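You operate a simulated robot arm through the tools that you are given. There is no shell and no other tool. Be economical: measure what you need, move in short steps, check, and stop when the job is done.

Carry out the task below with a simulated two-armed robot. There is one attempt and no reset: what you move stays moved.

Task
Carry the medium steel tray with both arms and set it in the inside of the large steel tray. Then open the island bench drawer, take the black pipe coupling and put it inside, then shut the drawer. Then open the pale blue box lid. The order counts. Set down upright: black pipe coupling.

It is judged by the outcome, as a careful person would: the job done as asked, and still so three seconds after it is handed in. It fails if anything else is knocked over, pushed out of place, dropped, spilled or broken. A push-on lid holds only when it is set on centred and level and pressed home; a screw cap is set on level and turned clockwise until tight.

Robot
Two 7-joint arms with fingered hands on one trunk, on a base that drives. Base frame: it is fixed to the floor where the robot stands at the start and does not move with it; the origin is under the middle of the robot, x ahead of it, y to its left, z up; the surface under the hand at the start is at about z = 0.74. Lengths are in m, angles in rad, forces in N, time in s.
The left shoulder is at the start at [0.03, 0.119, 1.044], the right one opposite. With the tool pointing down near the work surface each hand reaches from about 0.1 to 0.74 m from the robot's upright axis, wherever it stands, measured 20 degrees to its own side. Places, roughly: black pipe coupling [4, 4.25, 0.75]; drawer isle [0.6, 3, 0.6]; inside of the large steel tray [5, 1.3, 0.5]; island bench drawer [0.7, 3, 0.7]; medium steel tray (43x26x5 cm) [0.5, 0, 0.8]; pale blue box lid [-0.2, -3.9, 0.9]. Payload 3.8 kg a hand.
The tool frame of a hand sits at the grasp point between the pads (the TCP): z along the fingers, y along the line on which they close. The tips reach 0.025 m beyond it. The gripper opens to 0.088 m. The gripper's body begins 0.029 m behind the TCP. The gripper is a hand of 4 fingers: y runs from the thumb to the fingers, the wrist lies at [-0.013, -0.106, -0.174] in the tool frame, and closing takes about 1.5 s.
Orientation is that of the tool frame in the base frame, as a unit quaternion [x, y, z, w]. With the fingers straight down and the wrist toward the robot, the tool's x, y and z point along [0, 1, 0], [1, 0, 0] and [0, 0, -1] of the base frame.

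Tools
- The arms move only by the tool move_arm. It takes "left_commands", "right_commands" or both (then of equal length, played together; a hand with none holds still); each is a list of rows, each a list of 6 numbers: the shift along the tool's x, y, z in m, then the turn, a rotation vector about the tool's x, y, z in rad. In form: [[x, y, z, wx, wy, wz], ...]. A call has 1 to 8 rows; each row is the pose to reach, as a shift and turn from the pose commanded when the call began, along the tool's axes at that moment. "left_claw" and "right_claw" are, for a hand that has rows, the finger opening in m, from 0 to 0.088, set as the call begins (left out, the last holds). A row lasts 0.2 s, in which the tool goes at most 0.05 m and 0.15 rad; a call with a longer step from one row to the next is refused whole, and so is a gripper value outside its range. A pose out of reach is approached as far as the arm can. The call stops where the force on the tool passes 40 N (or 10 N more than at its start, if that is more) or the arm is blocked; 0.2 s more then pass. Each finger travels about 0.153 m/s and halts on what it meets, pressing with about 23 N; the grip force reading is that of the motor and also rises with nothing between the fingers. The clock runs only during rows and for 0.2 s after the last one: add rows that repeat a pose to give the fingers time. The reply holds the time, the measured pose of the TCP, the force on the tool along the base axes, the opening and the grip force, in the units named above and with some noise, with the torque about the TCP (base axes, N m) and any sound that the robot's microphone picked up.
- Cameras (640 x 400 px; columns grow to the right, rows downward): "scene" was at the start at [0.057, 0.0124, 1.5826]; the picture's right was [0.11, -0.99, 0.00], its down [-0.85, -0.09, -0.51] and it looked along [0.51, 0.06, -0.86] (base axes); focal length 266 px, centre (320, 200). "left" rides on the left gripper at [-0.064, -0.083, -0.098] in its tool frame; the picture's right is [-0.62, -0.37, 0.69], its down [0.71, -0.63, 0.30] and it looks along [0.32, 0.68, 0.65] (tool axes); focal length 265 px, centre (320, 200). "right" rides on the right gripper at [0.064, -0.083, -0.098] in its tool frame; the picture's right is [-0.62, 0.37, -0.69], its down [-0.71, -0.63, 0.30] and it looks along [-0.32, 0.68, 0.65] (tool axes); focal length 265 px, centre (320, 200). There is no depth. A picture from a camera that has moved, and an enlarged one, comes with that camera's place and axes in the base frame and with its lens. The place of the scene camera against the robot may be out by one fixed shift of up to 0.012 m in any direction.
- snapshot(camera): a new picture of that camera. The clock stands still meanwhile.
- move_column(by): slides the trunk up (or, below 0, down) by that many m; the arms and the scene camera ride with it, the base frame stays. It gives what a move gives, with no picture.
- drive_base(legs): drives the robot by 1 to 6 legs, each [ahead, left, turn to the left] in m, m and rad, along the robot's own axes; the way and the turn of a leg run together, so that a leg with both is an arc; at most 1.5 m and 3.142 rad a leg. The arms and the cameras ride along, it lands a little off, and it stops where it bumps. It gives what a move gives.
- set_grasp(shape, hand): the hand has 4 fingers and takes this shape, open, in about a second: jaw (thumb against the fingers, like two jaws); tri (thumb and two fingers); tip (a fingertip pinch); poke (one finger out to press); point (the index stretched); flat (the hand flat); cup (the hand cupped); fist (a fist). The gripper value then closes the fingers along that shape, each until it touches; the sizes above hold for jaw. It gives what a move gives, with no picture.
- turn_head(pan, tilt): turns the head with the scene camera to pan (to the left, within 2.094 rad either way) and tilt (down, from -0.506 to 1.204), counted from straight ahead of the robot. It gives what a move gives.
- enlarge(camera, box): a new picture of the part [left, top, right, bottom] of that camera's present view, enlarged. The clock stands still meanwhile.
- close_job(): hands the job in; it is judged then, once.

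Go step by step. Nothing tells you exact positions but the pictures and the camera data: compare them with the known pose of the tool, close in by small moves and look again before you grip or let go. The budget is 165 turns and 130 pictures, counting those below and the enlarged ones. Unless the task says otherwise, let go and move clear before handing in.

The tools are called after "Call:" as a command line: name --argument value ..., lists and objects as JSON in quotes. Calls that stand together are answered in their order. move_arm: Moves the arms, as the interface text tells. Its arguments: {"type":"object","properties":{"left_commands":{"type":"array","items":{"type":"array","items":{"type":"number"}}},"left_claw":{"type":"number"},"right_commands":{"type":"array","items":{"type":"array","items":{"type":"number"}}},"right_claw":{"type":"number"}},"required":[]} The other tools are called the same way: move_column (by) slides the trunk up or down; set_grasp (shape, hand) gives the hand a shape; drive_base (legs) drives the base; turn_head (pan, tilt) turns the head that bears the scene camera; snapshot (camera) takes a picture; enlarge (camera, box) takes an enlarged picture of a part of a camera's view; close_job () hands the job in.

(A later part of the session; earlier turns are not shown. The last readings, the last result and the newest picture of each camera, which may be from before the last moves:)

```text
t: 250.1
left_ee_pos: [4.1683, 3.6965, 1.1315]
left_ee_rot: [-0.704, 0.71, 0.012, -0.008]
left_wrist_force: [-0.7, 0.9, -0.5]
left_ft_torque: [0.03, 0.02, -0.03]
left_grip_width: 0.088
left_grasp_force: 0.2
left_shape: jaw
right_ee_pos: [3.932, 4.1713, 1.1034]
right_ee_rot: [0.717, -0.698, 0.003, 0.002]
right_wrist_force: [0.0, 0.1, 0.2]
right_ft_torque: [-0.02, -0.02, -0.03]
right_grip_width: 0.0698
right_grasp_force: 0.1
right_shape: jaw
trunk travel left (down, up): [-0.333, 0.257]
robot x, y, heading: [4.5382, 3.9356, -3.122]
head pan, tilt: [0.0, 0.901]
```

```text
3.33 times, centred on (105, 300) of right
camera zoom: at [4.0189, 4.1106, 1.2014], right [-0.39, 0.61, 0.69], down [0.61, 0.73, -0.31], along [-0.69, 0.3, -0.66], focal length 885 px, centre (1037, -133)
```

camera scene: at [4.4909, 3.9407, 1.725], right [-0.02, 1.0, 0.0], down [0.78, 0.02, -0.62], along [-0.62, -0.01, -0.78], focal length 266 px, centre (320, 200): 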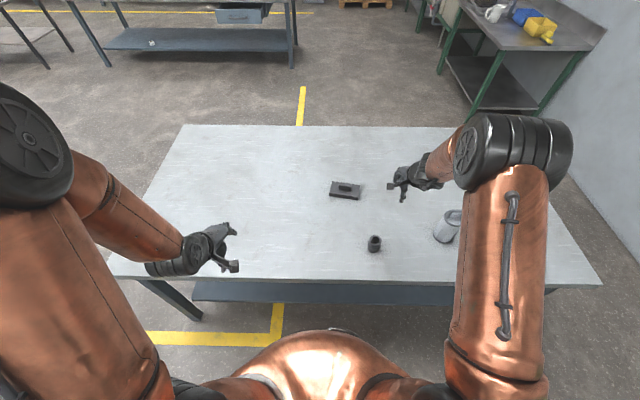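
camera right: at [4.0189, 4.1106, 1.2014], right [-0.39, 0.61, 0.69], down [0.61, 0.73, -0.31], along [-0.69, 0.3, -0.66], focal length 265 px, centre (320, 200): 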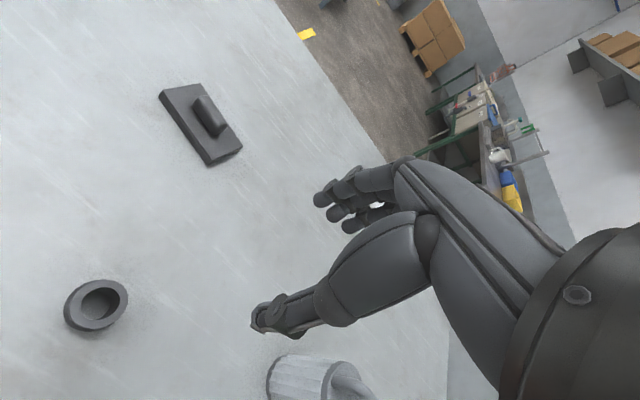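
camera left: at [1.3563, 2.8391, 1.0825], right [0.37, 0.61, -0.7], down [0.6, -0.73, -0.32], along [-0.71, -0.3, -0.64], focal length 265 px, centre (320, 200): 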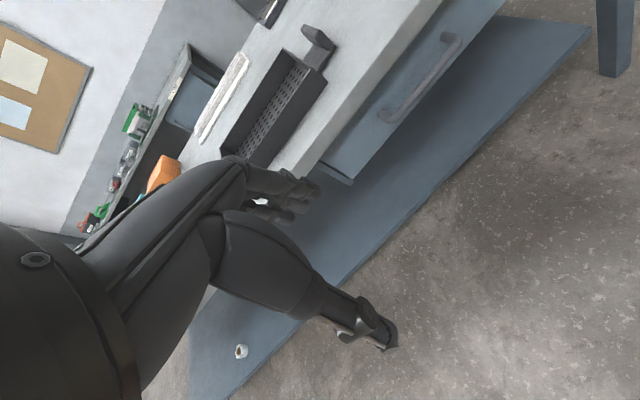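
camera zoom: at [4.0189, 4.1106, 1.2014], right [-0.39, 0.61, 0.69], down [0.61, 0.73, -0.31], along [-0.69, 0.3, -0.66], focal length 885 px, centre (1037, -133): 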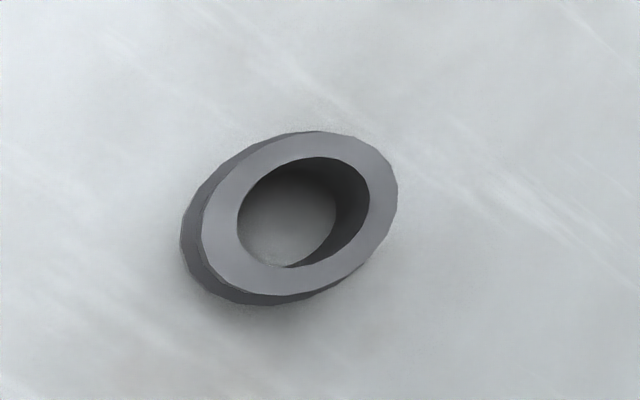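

Coupling: ~5 cm wide, ~6 cm tall, top z≈0.85. I align above it and lower part way.

Call:
move_arm --right_commands '[[0.012, -0.018, 0, 0, 0, 0], [0.025, -0.036, 0, 0, 0, 0], [0.0375, -0.053, 0, 0, 0, 0]]' --right_claw 0.088

Call:
move_column --by -0.18

Call:
snapshot --camera "right"

Call:
snapshot --camera "scene"

```text
t: 250.9
left_ee_pos: [4.1684, 3.697, 1.1314]
left_ee_rot: [-0.703, 0.712, 0.011, -0.007]
left_wrist_force: [0.0, 0.3, -0.2]
left_ft_torque: [-0.02, 0.01, 0.02]
left_grip_width: 0.0878
left_grasp_force: 0.1
left_shape: jaw
right_ee_pos: [3.9869, 4.1356, 1.1026]
right_ee_rot: [0.717, -0.697, 0.003, 0.002]
right_wrist_force: [-0.3, 0.4, 0.0]
right_ft_torque: [0.02, 0.0, 0.0]
right_grip_width: 0.0877
right_grasp_force: 0.1
right_shape: jaw
trunk travel left (down, up): [-0.333, 0.257]
robot x, y, heading: [4.5367, 3.9388, -3.12]
head pan, tilt: [0.0, 0.901]
```

```text
t: 252.9
left_ee_pos: [4.1676, 3.6968, 0.9518]
left_ee_rot: [-0.703, 0.711, 0.012, -0.007]
left_wrist_force: [0.5, -0.4, -0.6]
left_ft_torque: [-0.02, -0.02, 0.02]
left_grip_width: 0.0879
left_grasp_force: 0.1
left_shape: jaw
right_ee_pos: [3.9857, 4.1349, 0.9229]
right_ee_rot: [0.717, -0.697, 0.003, 0.002]
right_wrist_force: [0.0, -0.4, -0.7]
right_ft_torque: [-0.01, 0.01, -0.01]
right_grip_width: 0.0879
right_grasp_force: 0.0
right_shape: jaw
trunk travel left (down, up): [-0.153, 0.437]
robot x, y, heading: [4.5405, 3.9398, -3.119]
head pan, tilt: [0.0, 0.901]
```

```text
49 pictures are left
camera right: at [4.0727, 4.0748, 1.0208], right [-0.39, 0.61, 0.69], down [0.61, 0.73, -0.31], along [-0.69, 0.3, -0.66], focal length 265 px, centre (320, 200)
```

right: 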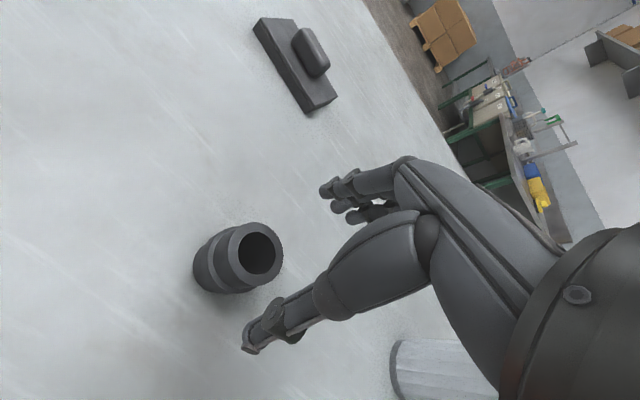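

```text
48 pictures are left
camera scene: at [4.4911, 3.9407, 1.5451], right [-0.02, 1.0, 0.0], down [0.78, 0.02, -0.62], along [-0.62, -0.01, -0.78], focal length 266 px, centre (320, 200)
```

scene: 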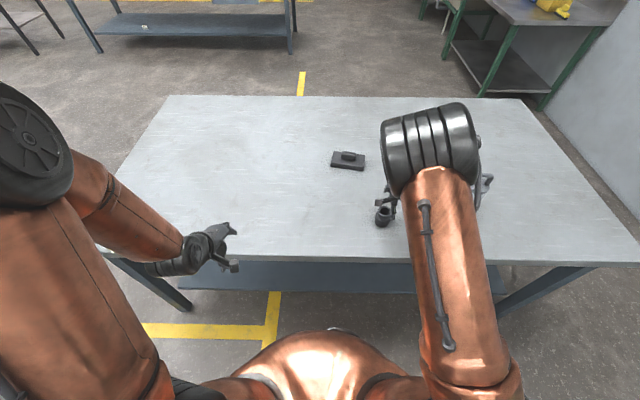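

Well centred (coupling ≈ 3.982, 4.136). I lower and close.

Call:
move_column --by -0.095

Call:
snapshot --camera "right"

Call:
move_arm --right_commands '[[0, 0.003, 0, 0, 0, 0], [0, 0.003, 0, 0, 0, 0], [0, 0.003, 0, 0, 0, 0], [0, 0.003, 0, 0, 0, 0], [0, 0.003, 0, 0, 0, 0], [0, 0.003, 0, 0, 0, 0], [0, 0.003, 0, 0, 0, 0]]' --right_claw 0.01

Call:
snapshot --camera "right"

```text
t: 254.2
left_ee_pos: [4.1679, 3.6976, 0.8572]
left_ee_rot: [-0.703, 0.711, 0.011, -0.008]
left_wrist_force: [-0.3, -0.1, -0.2]
left_ft_torque: [0.0, -0.01, 0.0]
left_grip_width: 0.0879
left_grasp_force: 0.0
left_shape: jaw
right_ee_pos: [3.987, 4.1357, 0.8279]
right_ee_rot: [0.717, -0.697, 0.003, 0.002]
right_wrist_force: [-0.1, -0.2, 0.0]
right_ft_torque: [0.0, -0.01, -0.01]
right_grip_width: 0.0879
right_grasp_force: 0.0
right_shape: jaw
trunk travel left (down, up): [-0.058, 0.532]
robot x, y, heading: [4.5406, 3.938, -3.121]
head pan, tilt: [0.0, 0.901]
```

```text
47 pictures are left
camera right: at [4.0727, 4.0748, 0.9258], right [-0.39, 0.61, 0.69], down [0.61, 0.73, -0.31], along [-0.69, 0.3, -0.66], focal length 265 px, centre (320, 200)
```

right: 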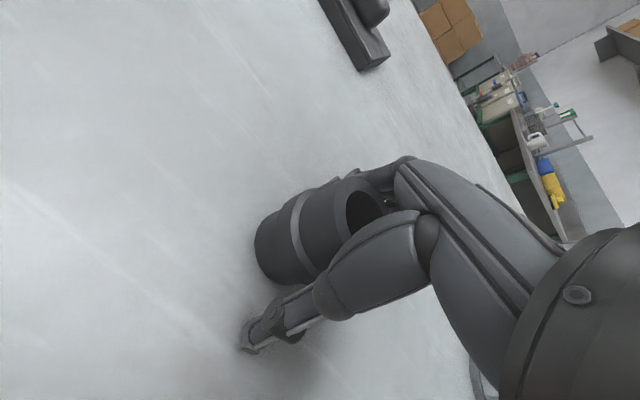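

```text
t: 255.8
left_ee_pos: [4.1687, 3.6972, 0.8558]
left_ee_rot: [-0.703, 0.711, 0.011, -0.007]
left_wrist_force: [-1.4, -1.2, 0.4]
left_ft_torque: [-0.03, 0.02, 0.01]
left_grip_width: 0.0878
left_grasp_force: 0.1
left_shape: jaw
right_ee_pos: [3.9837, 4.1346, 0.8271]
right_ee_rot: [0.716, -0.698, 0.003, 0.003]
right_wrist_force: [-0.2, 0.5, -0.3]
right_ft_torque: [-0.02, 0.0, 0.0]
right_grip_width: 0.0387
right_grasp_force: 23.1
right_shape: jaw
trunk travel left (down, up): [-0.058, 0.532]
robot x, y, heading: [4.5372, 3.9378, -3.123]
head pan, tilt: [0.0, 0.901]
```

```text
46 pictures are left
camera right: at [4.0698, 4.0745, 0.9257], right [-0.39, 0.61, 0.69], down [0.61, 0.73, -0.31], along [-0.69, 0.3, -0.66], focal length 265 px, centre (320, 200)
```

right: 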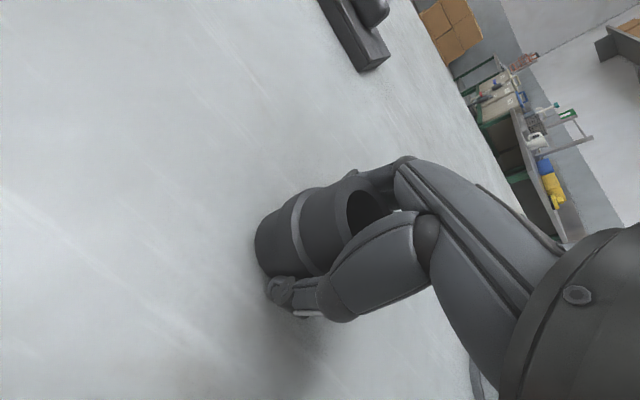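

The coupling is held. I lift high and retrace the path to the drawer.

Call:
move_column --by 0.27

Call:
drive_base --legs '[[0, 0, -1.592], [-1.15, 0, 0], [-0.2, 0.45, 0]]'

Call:
drive_base --legs '[[0, 1.5, 0], [0, 0.5, 0], [0, 0, 1.571]]'

Call:
turn_head --pan -0.1 --tilt 0.8

Call:
snapshot --camera "scene"

```text
t: 258.6
left_ee_pos: [4.1673, 3.6971, 1.1259]
left_ee_rot: [-0.703, 0.711, 0.011, -0.007]
left_wrist_force: [-0.1, -0.1, -0.4]
left_ft_torque: [-0.01, 0.03, 0.0]
left_grip_width: 0.0878
left_grasp_force: 0.0
left_shape: jaw
right_ee_pos: [3.9832, 4.1347, 1.0977]
right_ee_rot: [0.717, -0.697, 0.002, 0.003]
right_wrist_force: [-0.4, -0.7, 0.5]
right_ft_torque: [0.02, 0.01, -0.05]
right_grip_width: 0.0389
right_grasp_force: 23.4
right_shape: jaw
trunk travel left (down, up): [-0.328, 0.262]
robot x, y, heading: [4.5404, 3.9349, -3.118]
head pan, tilt: [0.0, 0.901]
```

```text
t: 271.0
left_ee_pos: [3.8037, 2.9964, 1.1259]
left_ee_rot: [0.05, 0.999, 0.012, 0.003]
left_wrist_force: [-0.7, -0.1, -0.3]
left_ft_torque: [0.01, 0.01, -0.01]
left_grip_width: 0.0881
left_grasp_force: 0.0
left_shape: jaw
right_ee_pos: [4.2563, 3.1413, 1.0975]
right_ee_rot: [0.031, 1.0, 0.0, -0.004]
right_wrist_force: [0.5, 0.1, -0.1]
right_ft_torque: [0.0, -0.03, -0.01]
right_grip_width: 0.0386
right_grasp_force: 23.5
right_shape: jaw
trunk travel left (down, up): [-0.328, 0.262]
robot x, y, heading: [4.0151, 2.6089, 1.503]
head pan, tilt: [0.0, 0.901]
```

```text
t: 284.9
left_ee_pos: [1.5907, 2.5844, 1.1258]
left_ee_rot: [-0.662, 0.749, 0.011, -0.006]
left_wrist_force: [-0.3, -0.5, 0.5]
left_ft_torque: [-0.01, 0.0, 0.05]
left_grip_width: 0.0876
left_grasp_force: 0.0
left_shape: jaw
right_ee_pos: [1.457, 3.0399, 1.0969]
right_ee_rot: [-0.677, 0.736, -0.002, -0.003]
right_wrist_force: [0.0, -0.4, -0.3]
right_ft_torque: [-0.03, 0.01, 0.01]
right_grip_width: 0.0383
right_grasp_force: 22.8
right_shape: jaw
trunk travel left (down, up): [-0.328, 0.262]
robot x, y, heading: [1.9837, 2.782, 3.049]
head pan, tilt: [0.0, 0.901]
```

```text
t: 285.6
left_ee_pos: [1.5901, 2.5832, 1.1277]
left_ee_rot: [-0.662, 0.749, 0.012, -0.007]
left_wrist_force: [-0.4, 0.1, 0.6]
left_ft_torque: [-0.03, 0.01, 0.02]
left_grip_width: 0.0876
left_grasp_force: 0.1
left_shape: jaw
right_ee_pos: [1.4565, 3.04, 1.0964]
right_ee_rot: [-0.676, 0.737, -0.001, -0.003]
right_wrist_force: [-0.9, -0.6, -0.4]
right_ft_torque: [-0.01, -0.01, 0.03]
right_grip_width: 0.0386
right_grasp_force: 23.2
right_shape: jaw
trunk travel left (down, up): [-0.328, 0.262]
robot x, y, heading: [1.9815, 2.7832, 3.048]
head pan, tilt: [-0.099, 0.799]
```

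```text
45 pictures are left
camera scene: at [1.9334, 2.7993, 1.7278], right [0.19, 0.98, 0.0], down [0.7, -0.13, -0.7], along [-0.68, 0.13, -0.72], focal length 266 px, centre (320, 200)
```

scene: 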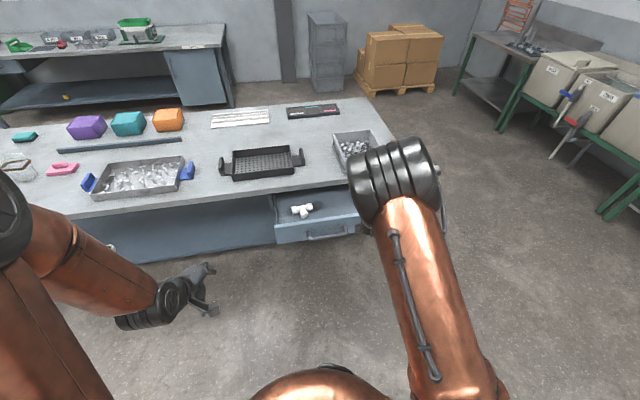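

Drawer ahead, tee at its left. I line up so the coupling comes over the free right half.

Call:
drive_base --legs '[[0, -0.11, 0.093], [0.38, 0, 0]]'

Call:
turn_head --pan 0.1 --tilt 1.05

Call:
snapshot --camera "scene"

Call:
snapshot --camera "right"

```text
t: 288.8
left_ee_pos: [1.2357, 2.6625, 1.1252]
left_ee_rot: [-0.693, 0.721, 0.011, -0.007]
left_wrist_force: [0.0, 0.0, -0.8]
left_ft_torque: [0.01, -0.03, -0.02]
left_grip_width: 0.0878
left_grasp_force: 0.1
left_shape: jaw
right_ee_pos: [1.0627, 3.1063, 1.0977]
right_ee_rot: [-0.706, 0.708, -0.003, -0.002]
right_wrist_force: [-0.2, -0.7, -0.8]
right_ft_torque: [0.03, -0.02, 0.02]
right_grip_width: 0.0384
right_grasp_force: 23.0
right_shape: jaw
trunk travel left (down, up): [-0.328, 0.262]
robot x, y, heading: [1.6114, 2.8896, 3.135]
head pan, tilt: [-0.099, 0.799]
```

```text
t: 289.6
left_ee_pos: [1.2364, 2.6621, 1.1271]
left_ee_rot: [-0.693, 0.721, 0.011, -0.007]
left_wrist_force: [0.0, 0.0, -0.3]
left_ft_torque: [0.02, 0.0, 0.0]
left_grip_width: 0.088
left_grasp_force: 0.0
left_shape: jaw
right_ee_pos: [1.0639, 3.1059, 1.0973]
right_ee_rot: [0.708, -0.707, 0.003, 0.003]
right_wrist_force: [0.3, 0.6, -1.4]
right_ft_torque: [0.04, -0.05, 0.01]
right_grip_width: 0.0384
right_grasp_force: 23.1
right_shape: jaw
trunk travel left (down, up): [-0.328, 0.262]
robot x, y, heading: [1.6098, 2.8931, 3.136]
head pan, tilt: [0.099, 1.051]
```

```text
44 pictures are left
camera scene: at [1.5742, 2.8904, 1.7093], right [-0.09, 1.0, 0.0], down [0.86, 0.08, -0.5], along [-0.5, -0.05, -0.87], focal length 266 px, centre (320, 200)
```

scene: 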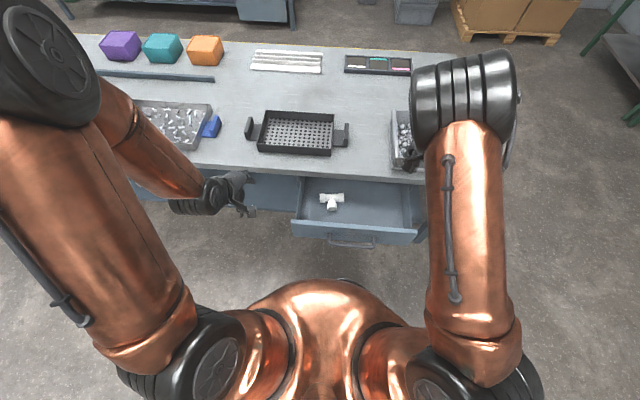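

```text
43 pictures are left
camera right: at [1.1477, 3.0421, 1.1956], right [-0.37, 0.62, 0.69], down [0.63, 0.71, -0.31], along [-0.68, 0.32, -0.66], focal length 265 px, centre (320, 200)
```

right: 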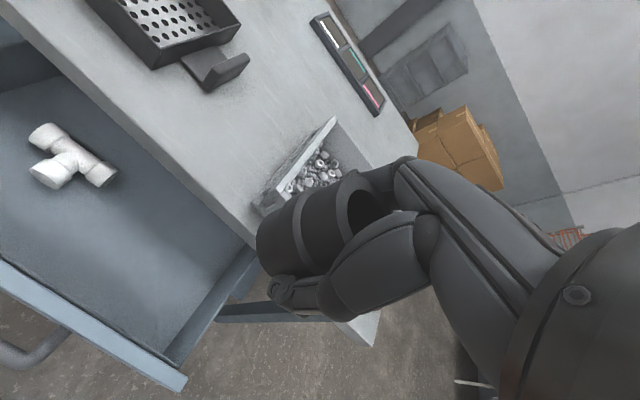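

Position is good; I shift slightly left and forward, then lower by trunk.

Call:
move_arm --right_commands '[[0.008, 0.014, 0, 0, 0, 0], [0.016, 0.028, 0, 0, 0, 0], [0.026, 0.044, 0, 0, 0, 0], [0.026, 0.044, 0.02, 0, 0, 0], [0.026, 0.044, 0.04, 0, 0, 0], [0.026, 0.044, 0.06, 0, 0, 0], [0.026, 0.044, 0.08, 0, 0, 0]]'

Call:
move_column --by -0.2

Call:
snapshot --camera "right"

Call:
snapshot --camera "scene"

```text
t: 291.2
left_ee_pos: [1.2364, 2.6617, 1.1257]
left_ee_rot: [-0.693, 0.721, 0.012, -0.007]
left_wrist_force: [-0.6, -0.7, 0.0]
left_ft_torque: [0.02, -0.03, -0.01]
left_grip_width: 0.0881
left_grasp_force: 0.0
left_shape: jaw
right_ee_pos: [1.0193, 3.0789, 1.0186]
right_ee_rot: [-0.707, 0.707, -0.002, -0.003]
right_wrist_force: [-0.1, -1.1, -0.9]
right_ft_torque: [-0.03, 0.02, 0.01]
right_grip_width: 0.0381
right_grasp_force: 23.5
right_shape: jaw
trunk travel left (down, up): [-0.328, 0.262]
robot x, y, heading: [1.6127, 2.8925, 3.137]
head pan, tilt: [0.099, 1.051]
```

```text
t: 293.3
left_ee_pos: [1.2353, 2.6625, 0.926]
left_ee_rot: [-0.693, 0.72, 0.01, -0.007]
left_wrist_force: [0.6, -0.2, 0.7]
left_ft_torque: [-0.02, 0.03, -0.02]
left_grip_width: 0.0878
left_grasp_force: 0.1
left_shape: jaw
right_ee_pos: [1.0192, 3.0783, 0.8192]
right_ee_rot: [-0.707, 0.707, -0.003, -0.002]
right_wrist_force: [-1.1, -0.7, -1.0]
right_ft_torque: [-0.01, 0.0, 0.0]
right_grip_width: 0.0382
right_grasp_force: 22.8
right_shape: jaw
trunk travel left (down, up): [-0.128, 0.462]
robot x, y, heading: [1.6111, 2.8897, 3.137]
head pan, tilt: [0.099, 1.051]
```

```text
42 pictures are left
camera right: at [1.1032, 3.0154, 0.9177], right [-0.37, 0.62, 0.69], down [0.63, 0.71, -0.31], along [-0.68, 0.32, -0.66], focal length 265 px, centre (320, 200)
```

right: 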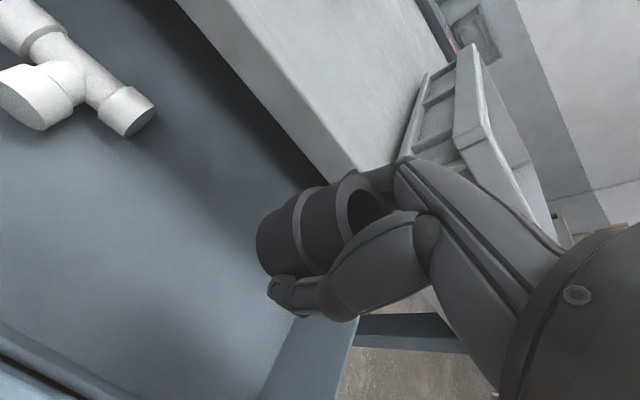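

```text
41 pictures are left
camera scene: at [1.5743, 2.8904, 1.5094], right [-0.09, 1.0, 0.0], down [0.86, 0.08, -0.5], along [-0.49, -0.05, -0.87], focal length 266 px, centre (320, 200)
```

scene: 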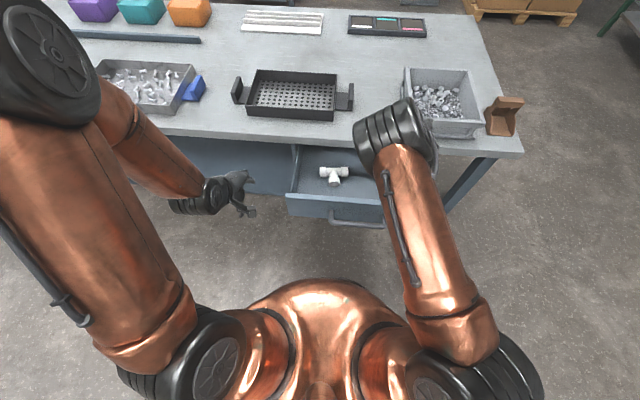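

Clear of the edge and tee. I shift 1.4 cm toward me and lower further, then feel for the drawer floor in small steps.

Call:
move_arm --right_commands '[[0, -0.007, 0, 0, 0, 0], [0, -0.014, 0, 0, 0, 0]]'

Call:
move_column --by -0.09

Call:
snapshot --camera "right"

```text
t: 293.9
left_ee_pos: [1.2354, 2.6624, 0.927]
left_ee_rot: [-0.693, 0.72, 0.011, -0.008]
left_wrist_force: [0.3, -0.1, -0.4]
left_ft_torque: [0.01, 0.0, 0.0]
left_grip_width: 0.0878
left_grasp_force: 0.0
left_shape: jaw
right_ee_pos: [1.0322, 3.0783, 0.8204]
right_ee_rot: [-0.707, 0.707, -0.003, -0.003]
right_wrist_force: [-0.3, 0.1, -0.3]
right_ft_torque: [0.0, 0.01, 0.0]
right_grip_width: 0.0381
right_grasp_force: 22.9
right_shape: jaw
trunk travel left (down, up): [-0.128, 0.462]
robot x, y, heading: [1.6114, 2.8894, 3.139]
head pan, tilt: [0.099, 1.051]
```

```text
t: 295.2
left_ee_pos: [1.2356, 2.6619, 0.836]
left_ee_rot: [-0.693, 0.72, 0.011, -0.007]
left_wrist_force: [-0.4, -0.7, -0.3]
left_ft_torque: [0.0, -0.01, 0.0]
left_grip_width: 0.0875
left_grasp_force: 0.0
left_shape: jaw
right_ee_pos: [1.0326, 3.0785, 0.7289]
right_ee_rot: [0.707, -0.707, 0.001, 0.003]
right_wrist_force: [0.4, -0.2, -0.8]
right_ft_torque: [0.0, 0.04, 0.04]
right_grip_width: 0.0383
right_grasp_force: 22.8
right_shape: jaw
trunk travel left (down, up): [-0.038, 0.552]
robot x, y, heading: [1.6149, 2.8922, 3.138]
head pan, tilt: [0.099, 1.051]
```

```text
40 pictures are left
camera right: at [1.117, 3.0153, 0.8284], right [-0.37, 0.62, 0.69], down [0.63, 0.71, -0.31], along [-0.68, 0.32, -0.66], focal length 265 px, centre (320, 200)
```

right: 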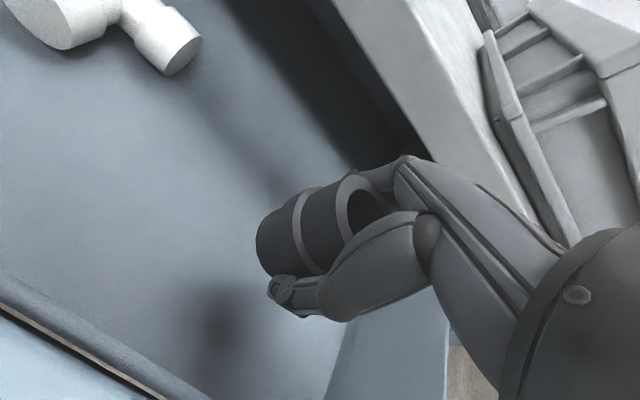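

Call:
move_arm --right_commands '[[0, 0, 0.008, 0, 0, 0], [0, 0, 0.016, 0, 0, 0], [0, 0, 0.024, 0, 0, 0], [0, 0, 0.03, 0, 0, 0]]'

Call:
snapshot --camera "right"

```text
t: 296.2
left_ee_pos: [1.2358, 2.662, 0.8359]
left_ee_rot: [-0.693, 0.721, 0.012, -0.007]
left_wrist_force: [-0.5, 0.7, -0.5]
left_ft_torque: [-0.01, 0.01, -0.01]
left_grip_width: 0.0878
left_grasp_force: 0.1
left_shape: jaw
right_ee_pos: [1.0325, 3.0809, 0.6989]
right_ee_rot: [0.707, -0.707, 0.003, 0.002]
right_wrist_force: [0.2, -0.3, -0.5]
right_ft_torque: [-0.02, 0.0, -0.01]
right_grip_width: 0.0379
right_grasp_force: 23.2
right_shape: jaw
trunk travel left (down, up): [-0.038, 0.552]
robot x, y, heading: [1.612, 2.8877, 3.137]
head pan, tilt: [0.099, 1.051]
```

```text
39 pictures are left
camera right: at [1.1164, 3.0168, 0.798], right [-0.37, 0.62, 0.69], down [0.63, 0.71, -0.31], along [-0.68, 0.32, -0.66], focal length 265 px, centre (320, 200)
```

right: 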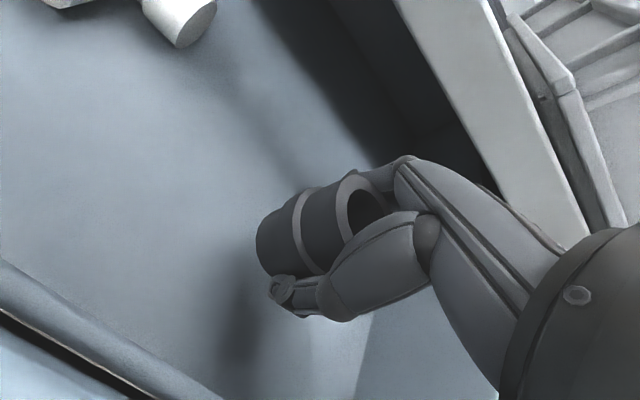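

Still above the floor; I continue with gentle steps.

Call:
move_arm --right_commands '[[0, 0, 0.005, 0, 0, 0], [0, 0, 0.01, 0, 0, 0], [0, 0, 0.015, 0, 0, 0], [0, 0, 0.02, 0, 0, 0]]'

Call:
snapshot --camera "right"

```text
t: 297.2
left_ee_pos: [1.2356, 2.6614, 0.8357]
left_ee_rot: [-0.693, 0.721, 0.012, -0.008]
left_wrist_force: [0.9, -0.5, -0.9]
left_ft_torque: [-0.01, -0.02, 0.0]
left_grip_width: 0.0877
left_grasp_force: 0.0
left_shape: jaw
right_ee_pos: [1.0341, 3.0787, 0.68]
right_ee_rot: [0.707, -0.707, 0.004, 0.002]
right_wrist_force: [-0.2, -0.1, -1.2]
right_ft_torque: [-0.01, 0.01, 0.04]
right_grip_width: 0.0382
right_grasp_force: 22.4
right_shape: jaw
trunk travel left (down, up): [-0.038, 0.552]
robot x, y, heading: [1.6102, 2.8932, 3.14]
head pan, tilt: [0.099, 1.051]
```

```text
38 pictures are left
camera right: at [1.117, 3.0162, 0.7785], right [-0.37, 0.62, 0.69], down [0.63, 0.71, -0.31], along [-0.68, 0.32, -0.66], focal length 265 px, centre (320, 200)
```

right: 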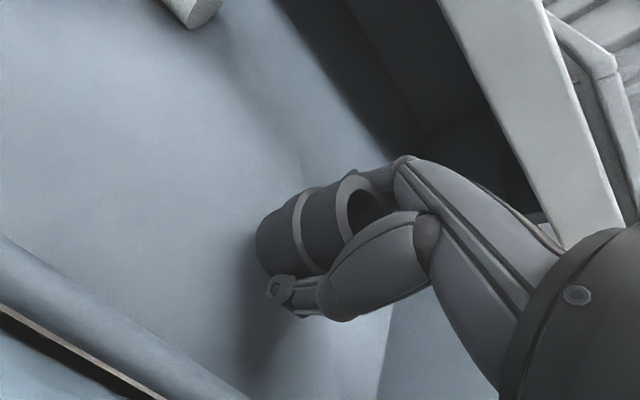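

Call:
move_arm --right_commands '[[0, 0, 0.003, 0, 0, 0], [0, 0, 0.006, 0, 0, 0], [0, 0, 0.009, 0, 0, 0]]'

Call:
snapshot --camera "right"

```text
t: 298.0
left_ee_pos: [1.2355, 2.663, 0.8355]
left_ee_rot: [-0.693, 0.721, 0.012, -0.008]
left_wrist_force: [-0.1, 0.1, 0.2]
left_ft_torque: [0.02, 0.01, 0.01]
left_grip_width: 0.0875
left_grasp_force: 0.1
left_shape: jaw
right_ee_pos: [1.0318, 3.0796, 0.6714]
right_ee_rot: [0.707, -0.707, 0.003, 0.003]
right_wrist_force: [-0.8, 0.2, 0.0]
right_ft_torque: [-0.02, 0.0, -0.05]
right_grip_width: 0.0382
right_grasp_force: 22.8
right_shape: jaw
trunk travel left (down, up): [-0.038, 0.552]
robot x, y, heading: [1.6094, 2.8913, 3.134]
head pan, tilt: [0.099, 1.051]
```

```text
37 pictures are left
camera right: at [1.1166, 3.0162, 0.7692], right [-0.37, 0.63, 0.69], down [0.63, 0.71, -0.31], along [-0.68, 0.32, -0.66], focal length 265 px, centre (320, 200)
```

right: 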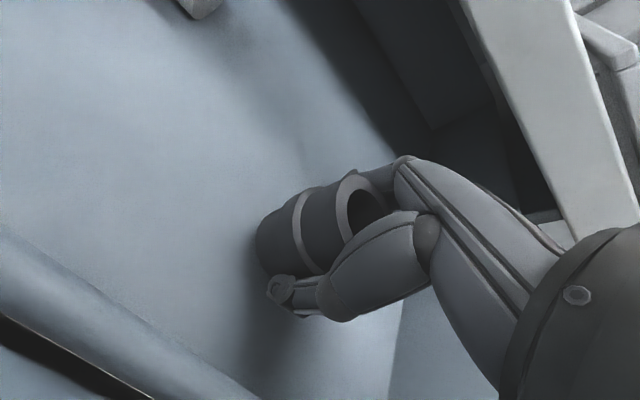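

Call:
move_arm --right_commands '[[0, 0, 0.003, 0, 0, 0], [0, 0, 0.006, 0, 0, 0], [0, 0, 0.009, 0, 0, 0], [0, 0, 0.012, 0, 0, 0]]'

Call:
snapshot --camera "right"

```text
t: 299.0
left_ee_pos: [1.2363, 2.6621, 0.8371]
left_ee_rot: [-0.693, 0.721, 0.012, -0.007]
left_wrist_force: [0.6, 0.8, -0.7]
left_ft_torque: [0.02, 0.02, 0.04]
left_grip_width: 0.0877
left_grasp_force: 0.1
left_shape: jaw
right_ee_pos: [1.0323, 3.0779, 0.6612]
right_ee_rot: [-0.707, 0.707, -0.001, -0.004]
right_wrist_force: [1.1, 1.3, 12.1]
right_ft_torque: [0.04, -0.12, -0.03]
right_grip_width: 0.0383
right_grasp_force: 23.4
right_shape: jaw
trunk travel left (down, up): [-0.038, 0.552]
robot x, y, heading: [1.613, 2.8891, 3.133]
head pan, tilt: [0.099, 1.051]
```

```text
36 pictures are left
camera right: at [1.1162, 3.014, 0.7591], right [-0.37, 0.62, 0.69], down [0.63, 0.71, -0.31], along [-0.69, 0.32, -0.65], focal length 265 px, centre (320, 200)
```

right: 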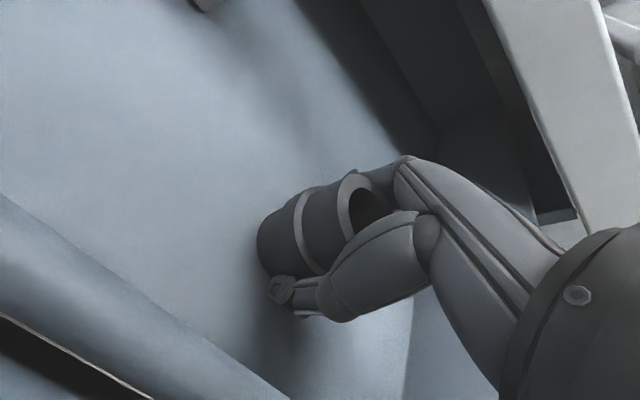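

Contact at 12 N: the coupling stands on the drawer floor. I open gently and rise.

Call:
move_arm --right_commands '[[0, 0, -0.001, 0, 0, 0], [0, 0, -0.001, 0, 0, 0], [0, 0, -0.001, 0, 0, 0], [0, 0, -0.001, 0, 0, 0], [0, 0, -0.02, 0, 0, 0], [0, 0, -0.05, 0, 0, 0], [0, 0, -0.09, 0, 0, 0], [0, 0, -0.12, 0, 0, 0]]' --right_claw 0.075

Call:
move_column --by 0.15

Call:
snapshot --camera "right"

```text
t: 300.8
left_ee_pos: [1.2355, 2.6615, 0.8362]
left_ee_rot: [-0.694, 0.72, 0.012, -0.007]
left_wrist_force: [-0.5, 0.1, -1.1]
left_ft_torque: [-0.02, -0.02, 0.0]
left_grip_width: 0.0878
left_grasp_force: 0.0
left_shape: jaw
right_ee_pos: [1.0346, 3.0767, 0.7772]
right_ee_rot: [-0.707, 0.707, -0.003, -0.002]
right_wrist_force: [-0.4, -0.2, 0.4]
right_ft_torque: [-0.01, 0.01, -0.02]
right_grip_width: 0.0749
right_grasp_force: 0.1
right_shape: jaw
trunk travel left (down, up): [-0.038, 0.552]
robot x, y, heading: [1.6152, 2.8898, 3.141]
head pan, tilt: [0.099, 1.051]
```

```text
t: 302.5
left_ee_pos: [1.2356, 2.6618, 0.9858]
left_ee_rot: [-0.694, 0.72, 0.012, -0.007]
left_wrist_force: [-0.1, 0.4, 0.2]
left_ft_torque: [-0.02, 0.03, 0.0]
left_grip_width: 0.0879
left_grasp_force: 0.1
left_shape: jaw
right_ee_pos: [1.034, 3.0773, 0.9263]
right_ee_rot: [0.707, -0.707, 0.003, 0.003]
right_wrist_force: [0.5, -0.2, 0.4]
right_ft_torque: [0.02, 0.01, 0.02]
right_grip_width: 0.0749
right_grasp_force: 0.0
right_shape: jaw
trunk travel left (down, up): [-0.188, 0.402]
robot x, y, heading: [1.6104, 2.8907, 3.135]
head pan, tilt: [0.099, 1.051]
```

```text
35 pictures are left
camera right: at [1.1179, 3.0136, 1.025], right [-0.37, 0.62, 0.69], down [0.63, 0.71, -0.31], along [-0.68, 0.32, -0.66], focal length 265 px, centre (320, 200)
```

right: 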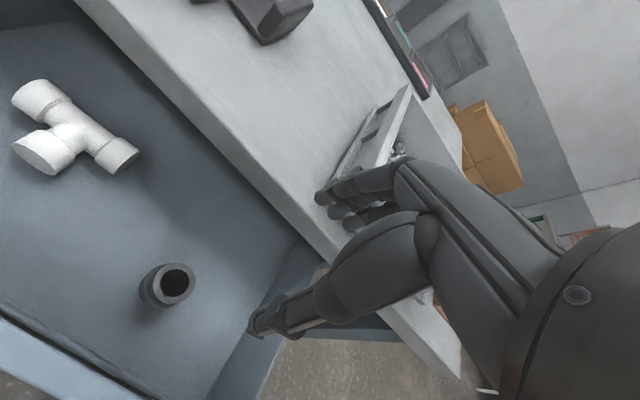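

The coupling stands upright in the drawer. I back off, lower the closed right hand in front of the bar's middle, and push the drawer shut slowly.

Call:
drive_base --legs '[[-0.35, 0, 0], [0, 0.1, 0.004]]'

Call:
move_column --by -0.185

Call:
move_arm --right_commands '[[0, 0, 0.015, 0, 0, 0], [0, 0, 0.03, 0, 0, 0], [0, 0, 0.045, 0, 0, 0], [0, 0, 0.055, 0, 0, 0], [0, 0, 0.055, 0, 0, 0], [0, 0, 0.055, 0, 0, 0]]' --right_claw 0.0

Call:
turn_head --pan -0.2 --tilt 0.85

Call:
snapshot --camera "scene"

Call:
snapshot --camera "right"

```text
t: 305.6
left_ee_pos: [1.5843, 2.559, 0.9848]
left_ee_rot: [-0.694, 0.72, 0.012, -0.007]
left_wrist_force: [0.7, 0.2, 0.3]
left_ft_torque: [-0.01, -0.01, 0.03]
left_grip_width: 0.0879
left_grasp_force: 0.1
left_shape: jaw
right_ee_pos: [1.3823, 2.973, 0.927]
right_ee_rot: [-0.707, 0.707, -0.002, -0.001]
right_wrist_force: [-0.6, -0.7, 0.7]
right_ft_torque: [0.05, -0.02, -0.03]
right_grip_width: 0.0748
right_grasp_force: 0.1
right_shape: jaw
trunk travel left (down, up): [-0.188, 0.402]
robot x, y, heading: [1.9595, 2.7875, 3.134]
head pan, tilt: [0.099, 1.051]
```

```text
t: 307.6
left_ee_pos: [1.5847, 2.559, 0.8009]
left_ee_rot: [-0.694, 0.72, 0.011, -0.008]
left_wrist_force: [-0.5, 0.1, -0.4]
left_ft_torque: [-0.03, 0.0, 0.0]
left_grip_width: 0.0878
left_grasp_force: 0.1
left_shape: jaw
right_ee_pos: [1.3827, 2.9753, 0.7425]
right_ee_rot: [0.707, -0.707, 0.002, 0.003]
right_wrist_force: [0.4, -0.1, -0.7]
right_ft_torque: [-0.01, 0.02, 0.03]
right_grip_width: 0.075
right_grasp_force: 0.0
right_shape: jaw
trunk travel left (down, up): [-0.003, 0.587]
robot x, y, heading: [1.9576, 2.7875, 3.134]
head pan, tilt: [0.099, 1.051]
```

```text
t: 309.0
left_ee_pos: [1.5856, 2.5592, 0.8012]
left_ee_rot: [-0.694, 0.72, 0.011, -0.007]
left_wrist_force: [0.3, -0.4, 0.6]
left_ft_torque: [0.01, 0.0, -0.01]
left_grip_width: 0.0875
left_grasp_force: 0.0
left_shape: jaw
right_ee_pos: [1.3831, 2.9739, 0.6855]
right_ee_rot: [-0.707, 0.707, -0.003, -0.003]
right_wrist_force: [0.7, -0.1, -0.2]
right_ft_torque: [-0.05, 0.02, -0.01]
right_grip_width: 0.0
right_grasp_force: 23.0
right_shape: jaw
trunk travel left (down, up): [-0.003, 0.587]
robot x, y, heading: [1.9604, 2.7855, 3.137]
head pan, tilt: [0.099, 1.051]
```

```text
t: 309.8
left_ee_pos: [1.5847, 2.5595, 0.8011]
left_ee_rot: [-0.694, 0.72, 0.012, -0.007]
left_wrist_force: [0.8, 0.1, -0.5]
left_ft_torque: [-0.03, -0.03, 0.02]
left_grip_width: 0.0877
left_grasp_force: 0.1
left_shape: jaw
right_ee_pos: [1.3843, 2.9742, 0.6863]
right_ee_rot: [-0.707, 0.707, -0.002, -0.003]
right_wrist_force: [0.4, 0.3, 0.0]
right_ft_torque: [0.03, 0.01, 0.01]
right_grip_width: 0.0
right_grasp_force: 23.0
right_shape: jaw
trunk travel left (down, up): [-0.003, 0.587]
robot x, y, heading: [1.9586, 2.7858, 3.136]
head pan, tilt: [-0.201, 0.85]
```

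```text
34 pictures are left
camera scene: at [1.9127, 2.8099, 1.3988], right [0.2, 0.98, 0.0], down [0.74, -0.15, -0.66], along [-0.65, 0.13, -0.75], focal length 266 px, centre (320, 200)
```

scene: 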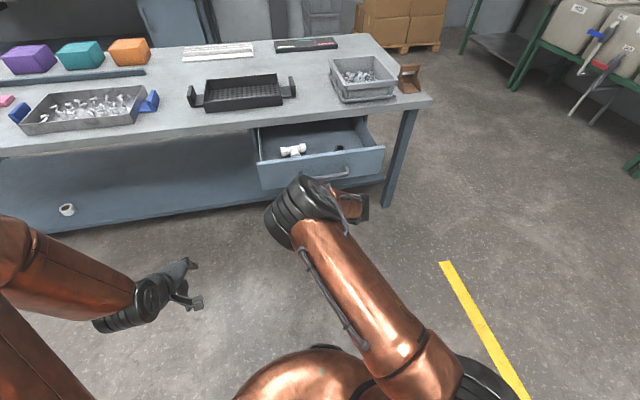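

```text
33 pictures are left
camera right: at [1.4681, 2.9105, 0.7841], right [-0.37, 0.62, 0.69], down [0.63, 0.71, -0.31], along [-0.68, 0.32, -0.66], focal length 265 px, centre (320, 200)
```

right: 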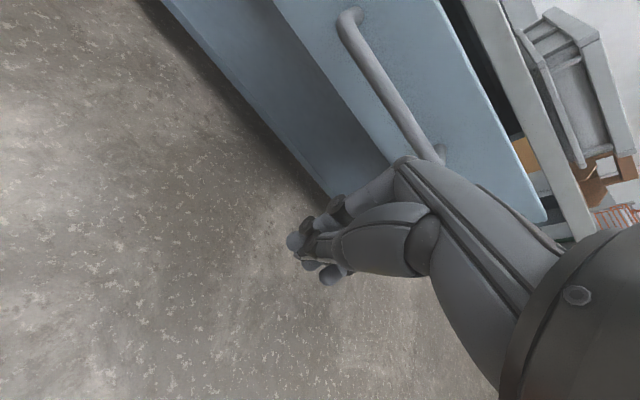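

To keep the knuckles below the tabletop edge at the end of the push, I lower the hand 6 cm more, then advance in steps.

Call:
move_arm --right_commands '[[0, 0, 0.02, 0, 0, 0], [0, 0, 0.04, 0, 0, 0], [0, 0, 0.065, 0, 0, 0]]'

Call:
drive_base --legs '[[0.25, 0, 0]]'

Call:
snapshot --camera "scene"

```text
t: 310.6
left_ee_pos: [1.5845, 2.5592, 0.8004]
left_ee_rot: [-0.694, 0.72, 0.012, -0.007]
left_wrist_force: [0.3, -0.6, -0.4]
left_ft_torque: [0.03, 0.03, 0.02]
left_grip_width: 0.0877
left_grasp_force: 0.0
left_shape: jaw
right_ee_pos: [1.3837, 2.9733, 0.6196]
right_ee_rot: [0.707, -0.707, 0.002, 0.002]
right_wrist_force: [-0.1, 0.1, 0.5]
right_ft_torque: [0.02, -0.01, -0.02]
right_grip_width: 0.0001
right_grasp_force: 23.2
right_shape: jaw
trunk travel left (down, up): [-0.003, 0.587]
robot x, y, heading: [1.9627, 2.7894, 3.138]
head pan, tilt: [-0.201, 0.85]
```

```text
t: 312.4
left_ee_pos: [1.338, 2.5601, 0.8014]
left_ee_rot: [-0.694, 0.72, 0.011, -0.007]
left_wrist_force: [-0.6, 0.1, 0.0]
left_ft_torque: [-0.02, 0.03, 0.0]
left_grip_width: 0.0878
left_grasp_force: 0.2
left_shape: jaw
right_ee_pos: [1.1367, 2.9743, 0.6209]
right_ee_rot: [0.708, -0.707, 0.003, 0.002]
right_wrist_force: [0.2, -0.1, 0.2]
right_ft_torque: [-0.01, -0.02, 0.03]
right_grip_width: 0.0
right_grasp_force: 22.6
right_shape: jaw
trunk travel left (down, up): [-0.003, 0.587]
robot x, y, heading: [1.7117, 2.7884, 3.14]
head pan, tilt: [-0.201, 0.85]
```

```text
32 pictures are left
camera scene: at [1.665, 2.8111, 1.3988], right [0.2, 0.98, 0.0], down [0.74, -0.15, -0.66], along [-0.65, 0.13, -0.75], focal length 266 px, centre (320, 200)
```

scene: 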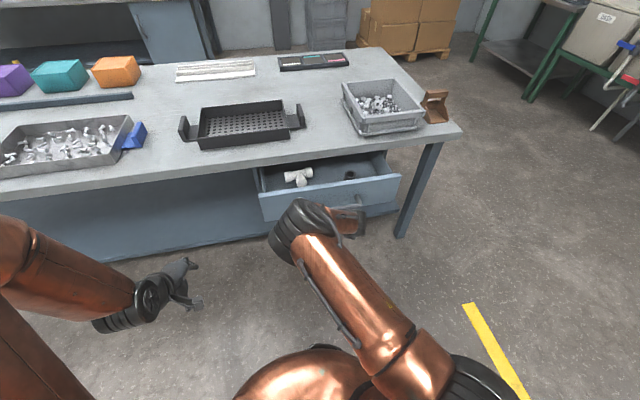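

Call:
snapshot --camera "right"

Call:
enlarge --camera "scene" --box '[230, 130, 430, 255]'

```text
31 pictures are left
camera right: at [1.2206, 2.9106, 0.7178], right [-0.37, 0.62, 0.69], down [0.63, 0.71, -0.31], along [-0.68, 0.32, -0.66], focal length 265 px, centre (320, 200)
```

right: 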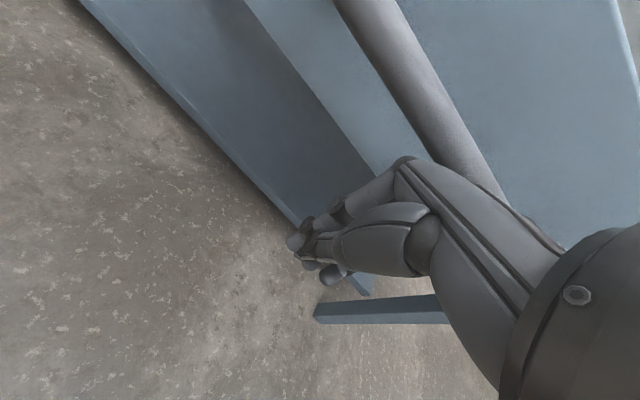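

```text
3.20 times, centred on (330, 192) of scene
camera zoom: at [1.665, 2.8111, 1.3988], right [0.2, 0.98, 0.0], down [0.74, -0.15, -0.66], along [-0.65, 0.13, -0.75], focal length 852 px, centre (288, 224)
```

zoom: 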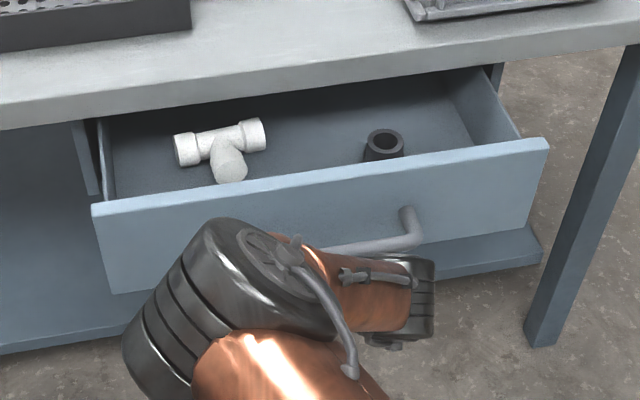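

The back of the hand is just meeting the bar. I push on in steps.

Call:
drive_base --legs '[[0.1, 0, 0]]'

Call:
snapshot --camera "scene"

```text
t: 313.5
left_ee_pos: [1.24, 2.5597, 0.8016]
left_ee_rot: [-0.693, 0.721, 0.01, -0.006]
left_wrist_force: [-0.8, 0.9, -0.2]
left_ft_torque: [0.04, -0.01, 0.0]
left_grip_width: 0.0878
left_grasp_force: 0.0
left_shape: jaw
right_ee_pos: [1.0382, 2.9748, 0.6188]
right_ee_rot: [0.707, -0.707, 0.002, 0.002]
right_wrist_force: [-0.3, 0.3, 0.7]
right_ft_torque: [0.0, 0.01, 0.0]
right_grip_width: 0.0
right_grasp_force: 22.9
right_shape: jaw
trunk travel left (down, up): [-0.003, 0.587]
robot x, y, heading: [1.6144, 2.793, 3.135]
head pan, tilt: [-0.201, 0.85]
```

```text
29 pictures are left
camera scene: at [1.5669, 2.8117, 1.3987], right [0.2, 0.98, 0.0], down [0.74, -0.15, -0.66], along [-0.65, 0.14, -0.75], focal length 266 px, centre (320, 200)
```

scene: 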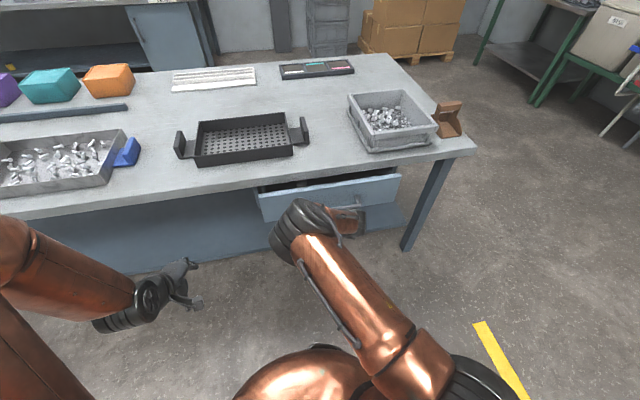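

The drawer closes smoothly. Two more gentle steps.

Call:
drive_base --legs '[[0.09, 0, 0]]'

Call:
enlarge --camera "scene" --box '[230, 130, 430, 255]'

```text
t: 315.1
left_ee_pos: [1.152, 2.5619, 0.8012]
left_ee_rot: [-0.693, 0.721, 0.011, -0.007]
left_wrist_force: [0.0, -0.5, -0.8]
left_ft_torque: [0.03, -0.02, 0.01]
left_grip_width: 0.0878
left_grasp_force: 0.1
left_shape: jaw
right_ee_pos: [0.9565, 2.9776, 0.6158]
right_ee_rot: [-0.706, 0.709, -0.007, 0.002]
right_wrist_force: [0.9, 0.2, -1.1]
right_ft_torque: [0.01, -0.01, -0.01]
right_grip_width: 0.0
right_grasp_force: 23.0
right_shape: jaw
trunk travel left (down, up): [-0.003, 0.587]
robot x, y, heading: [1.5266, 2.7924, 3.139]
head pan, tilt: [-0.201, 0.85]
stopped in leg 1: the force on the tool passed its limit at 41 N (the readings are from after the stop); the commanded pose is now the measured one
```

```text
3.20 times, centred on (330, 192) of scene
camera zoom: at [1.4795, 2.8123, 1.3989], right [0.21, 0.98, 0.0], down [0.74, -0.16, -0.66], along [-0.65, 0.14, -0.75], focal length 852 px, centre (288, 224)
```

zoom: 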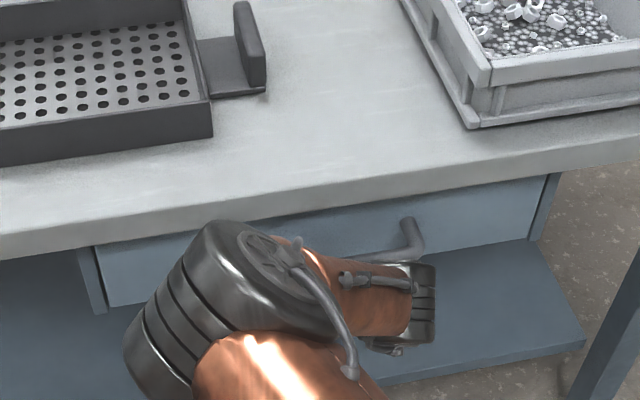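

The bar is back at x≈0.927, the closed position. I back away and confirm, then head for the pale blue box.

Call:
drive_base --legs '[[-0.6, 0, 0]]'

Call:
enlarge --camera "scene" --box '[200, 50, 400, 175]'

```text
t: 318.5
left_ee_pos: [1.7472, 2.5589, 0.8011]
left_ee_rot: [-0.691, 0.723, 0.011, -0.007]
left_wrist_force: [-1.1, 0.2, 0.5]
left_ft_torque: [0.0, 0.01, 0.02]
left_grip_width: 0.0876
left_grasp_force: 0.0
left_shape: jaw
right_ee_pos: [1.5538, 2.9742, 0.6146]
right_ee_rot: [-0.704, 0.711, -0.006, 0.002]
right_wrist_force: [0.0, 0.3, 0.8]
right_ft_torque: [-0.04, 0.0, -0.01]
right_grip_width: 0.0
right_grasp_force: 22.9
right_shape: jaw
trunk travel left (down, up): [-0.003, 0.587]
robot x, y, heading: [2.1242, 2.7846, 3.128]
head pan, tilt: [-0.201, 0.85]
```

```text
3.20 times, centred on (300, 112) of scene
camera zoom: at [2.077, 2.8063, 1.3989], right [0.21, 0.98, 0.0], down [0.73, -0.16, -0.66], along [-0.64, 0.14, -0.75], focal length 852 px, centre (384, 480)
```

zoom: 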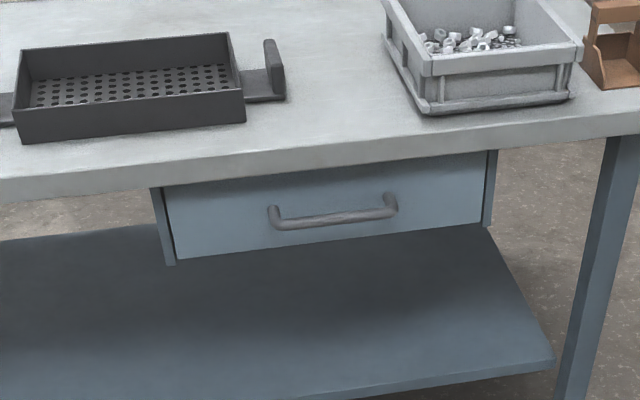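

The drawer is shut. I raise the trunk, turn to face -y, and drive down the open aisle towards the second island.

Call:
move_column --by 0.4

Call:
turn_head --pan 0 --tilt 0.5

Call:
drive_base --legs '[[0, 0, 1.584], [0, -0.5, 0], [1.5, 0, 0], [1.2, 0, 0]]'

Call:
snapshot --camera "scene"

```text
t: 322.4
left_ee_pos: [1.7466, 2.5588, 1.1999]
left_ee_rot: [-0.691, 0.723, 0.012, -0.008]
left_wrist_force: [0.2, 0.2, 1.0]
left_ft_torque: [-0.02, 0.03, 0.0]
left_grip_width: 0.0879
left_grasp_force: 0.1
left_shape: jaw
right_ee_pos: [1.5553, 2.975, 1.0149]
right_ee_rot: [-0.703, 0.711, -0.006, 0.003]
right_wrist_force: [-0.3, -0.9, 0.2]
right_ft_torque: [-0.02, 0.03, -0.02]
right_grip_width: 0.0
right_grasp_force: 23.0
right_shape: jaw
trunk travel left (down, up): [-0.403, 0.187]
robot x, y, heading: [2.124, 2.7829, 3.132]
head pan, tilt: [-0.201, 0.85]
```

```text
t: 323.2
left_ee_pos: [1.7477, 2.5582, 1.202]
left_ee_rot: [-0.69, 0.724, 0.011, -0.007]
left_wrist_force: [0.1, -0.4, 0.6]
left_ft_torque: [0.01, -0.02, 0.0]
left_grip_width: 0.0878
left_grasp_force: 0.1
left_shape: jaw
right_ee_pos: [1.5536, 2.9737, 1.0149]
right_ee_rot: [-0.703, 0.711, -0.007, 0.003]
right_wrist_force: [-0.3, 0.3, -0.7]
right_ft_torque: [0.0, 0.0, 0.03]
right_grip_width: 0.0
right_grasp_force: 22.6
right_shape: jaw
trunk travel left (down, up): [-0.403, 0.187]
robot x, y, heading: [2.1224, 2.7812, 3.127]
head pan, tilt: [0.0, 0.499]
```

```text
t: 342.8
left_ee_pos: [1.9185, -0.3187, 1.2016]
left_ee_rot: [1.0, -0.005, -0.002, 0.013]
left_wrist_force: [0.6, 0.2, 0.3]
left_ft_torque: [-0.05, 0.0, 0.02]
left_grip_width: 0.0876
left_grasp_force: 0.0
left_shape: jaw
right_ee_pos: [1.5107, -0.5277, 1.0153]
right_ee_rot: [1.0, 0.012, 0.002, -0.007]
right_wrist_force: [-0.2, -0.4, 1.0]
right_ft_torque: [-0.03, 0.01, 0.01]
right_grip_width: 0.0
right_grasp_force: 23.5
right_shape: jaw
trunk travel left (down, up): [-0.403, 0.187]
robot x, y, heading: [1.6799, 0.0501, -1.552]
head pan, tilt: [0.0, 0.499]
```

```text
26 pictures are left
camera scene: at [1.6907, -0.0177, 1.8288], right [-1.0, -0.02, 0.0], down [-0.01, 0.48, -0.88], along [0.02, -0.88, -0.48], focal length 266 px, centre (320, 200)
```

scene: 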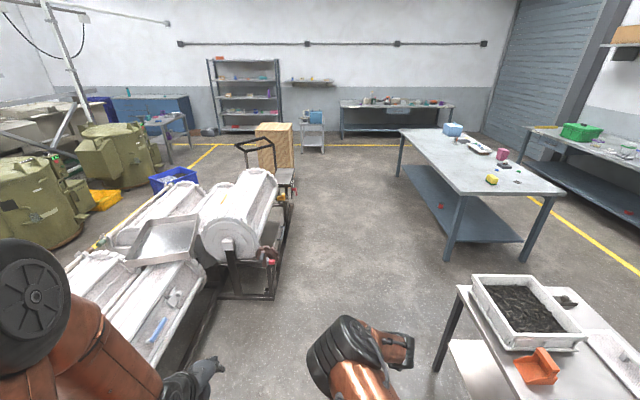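

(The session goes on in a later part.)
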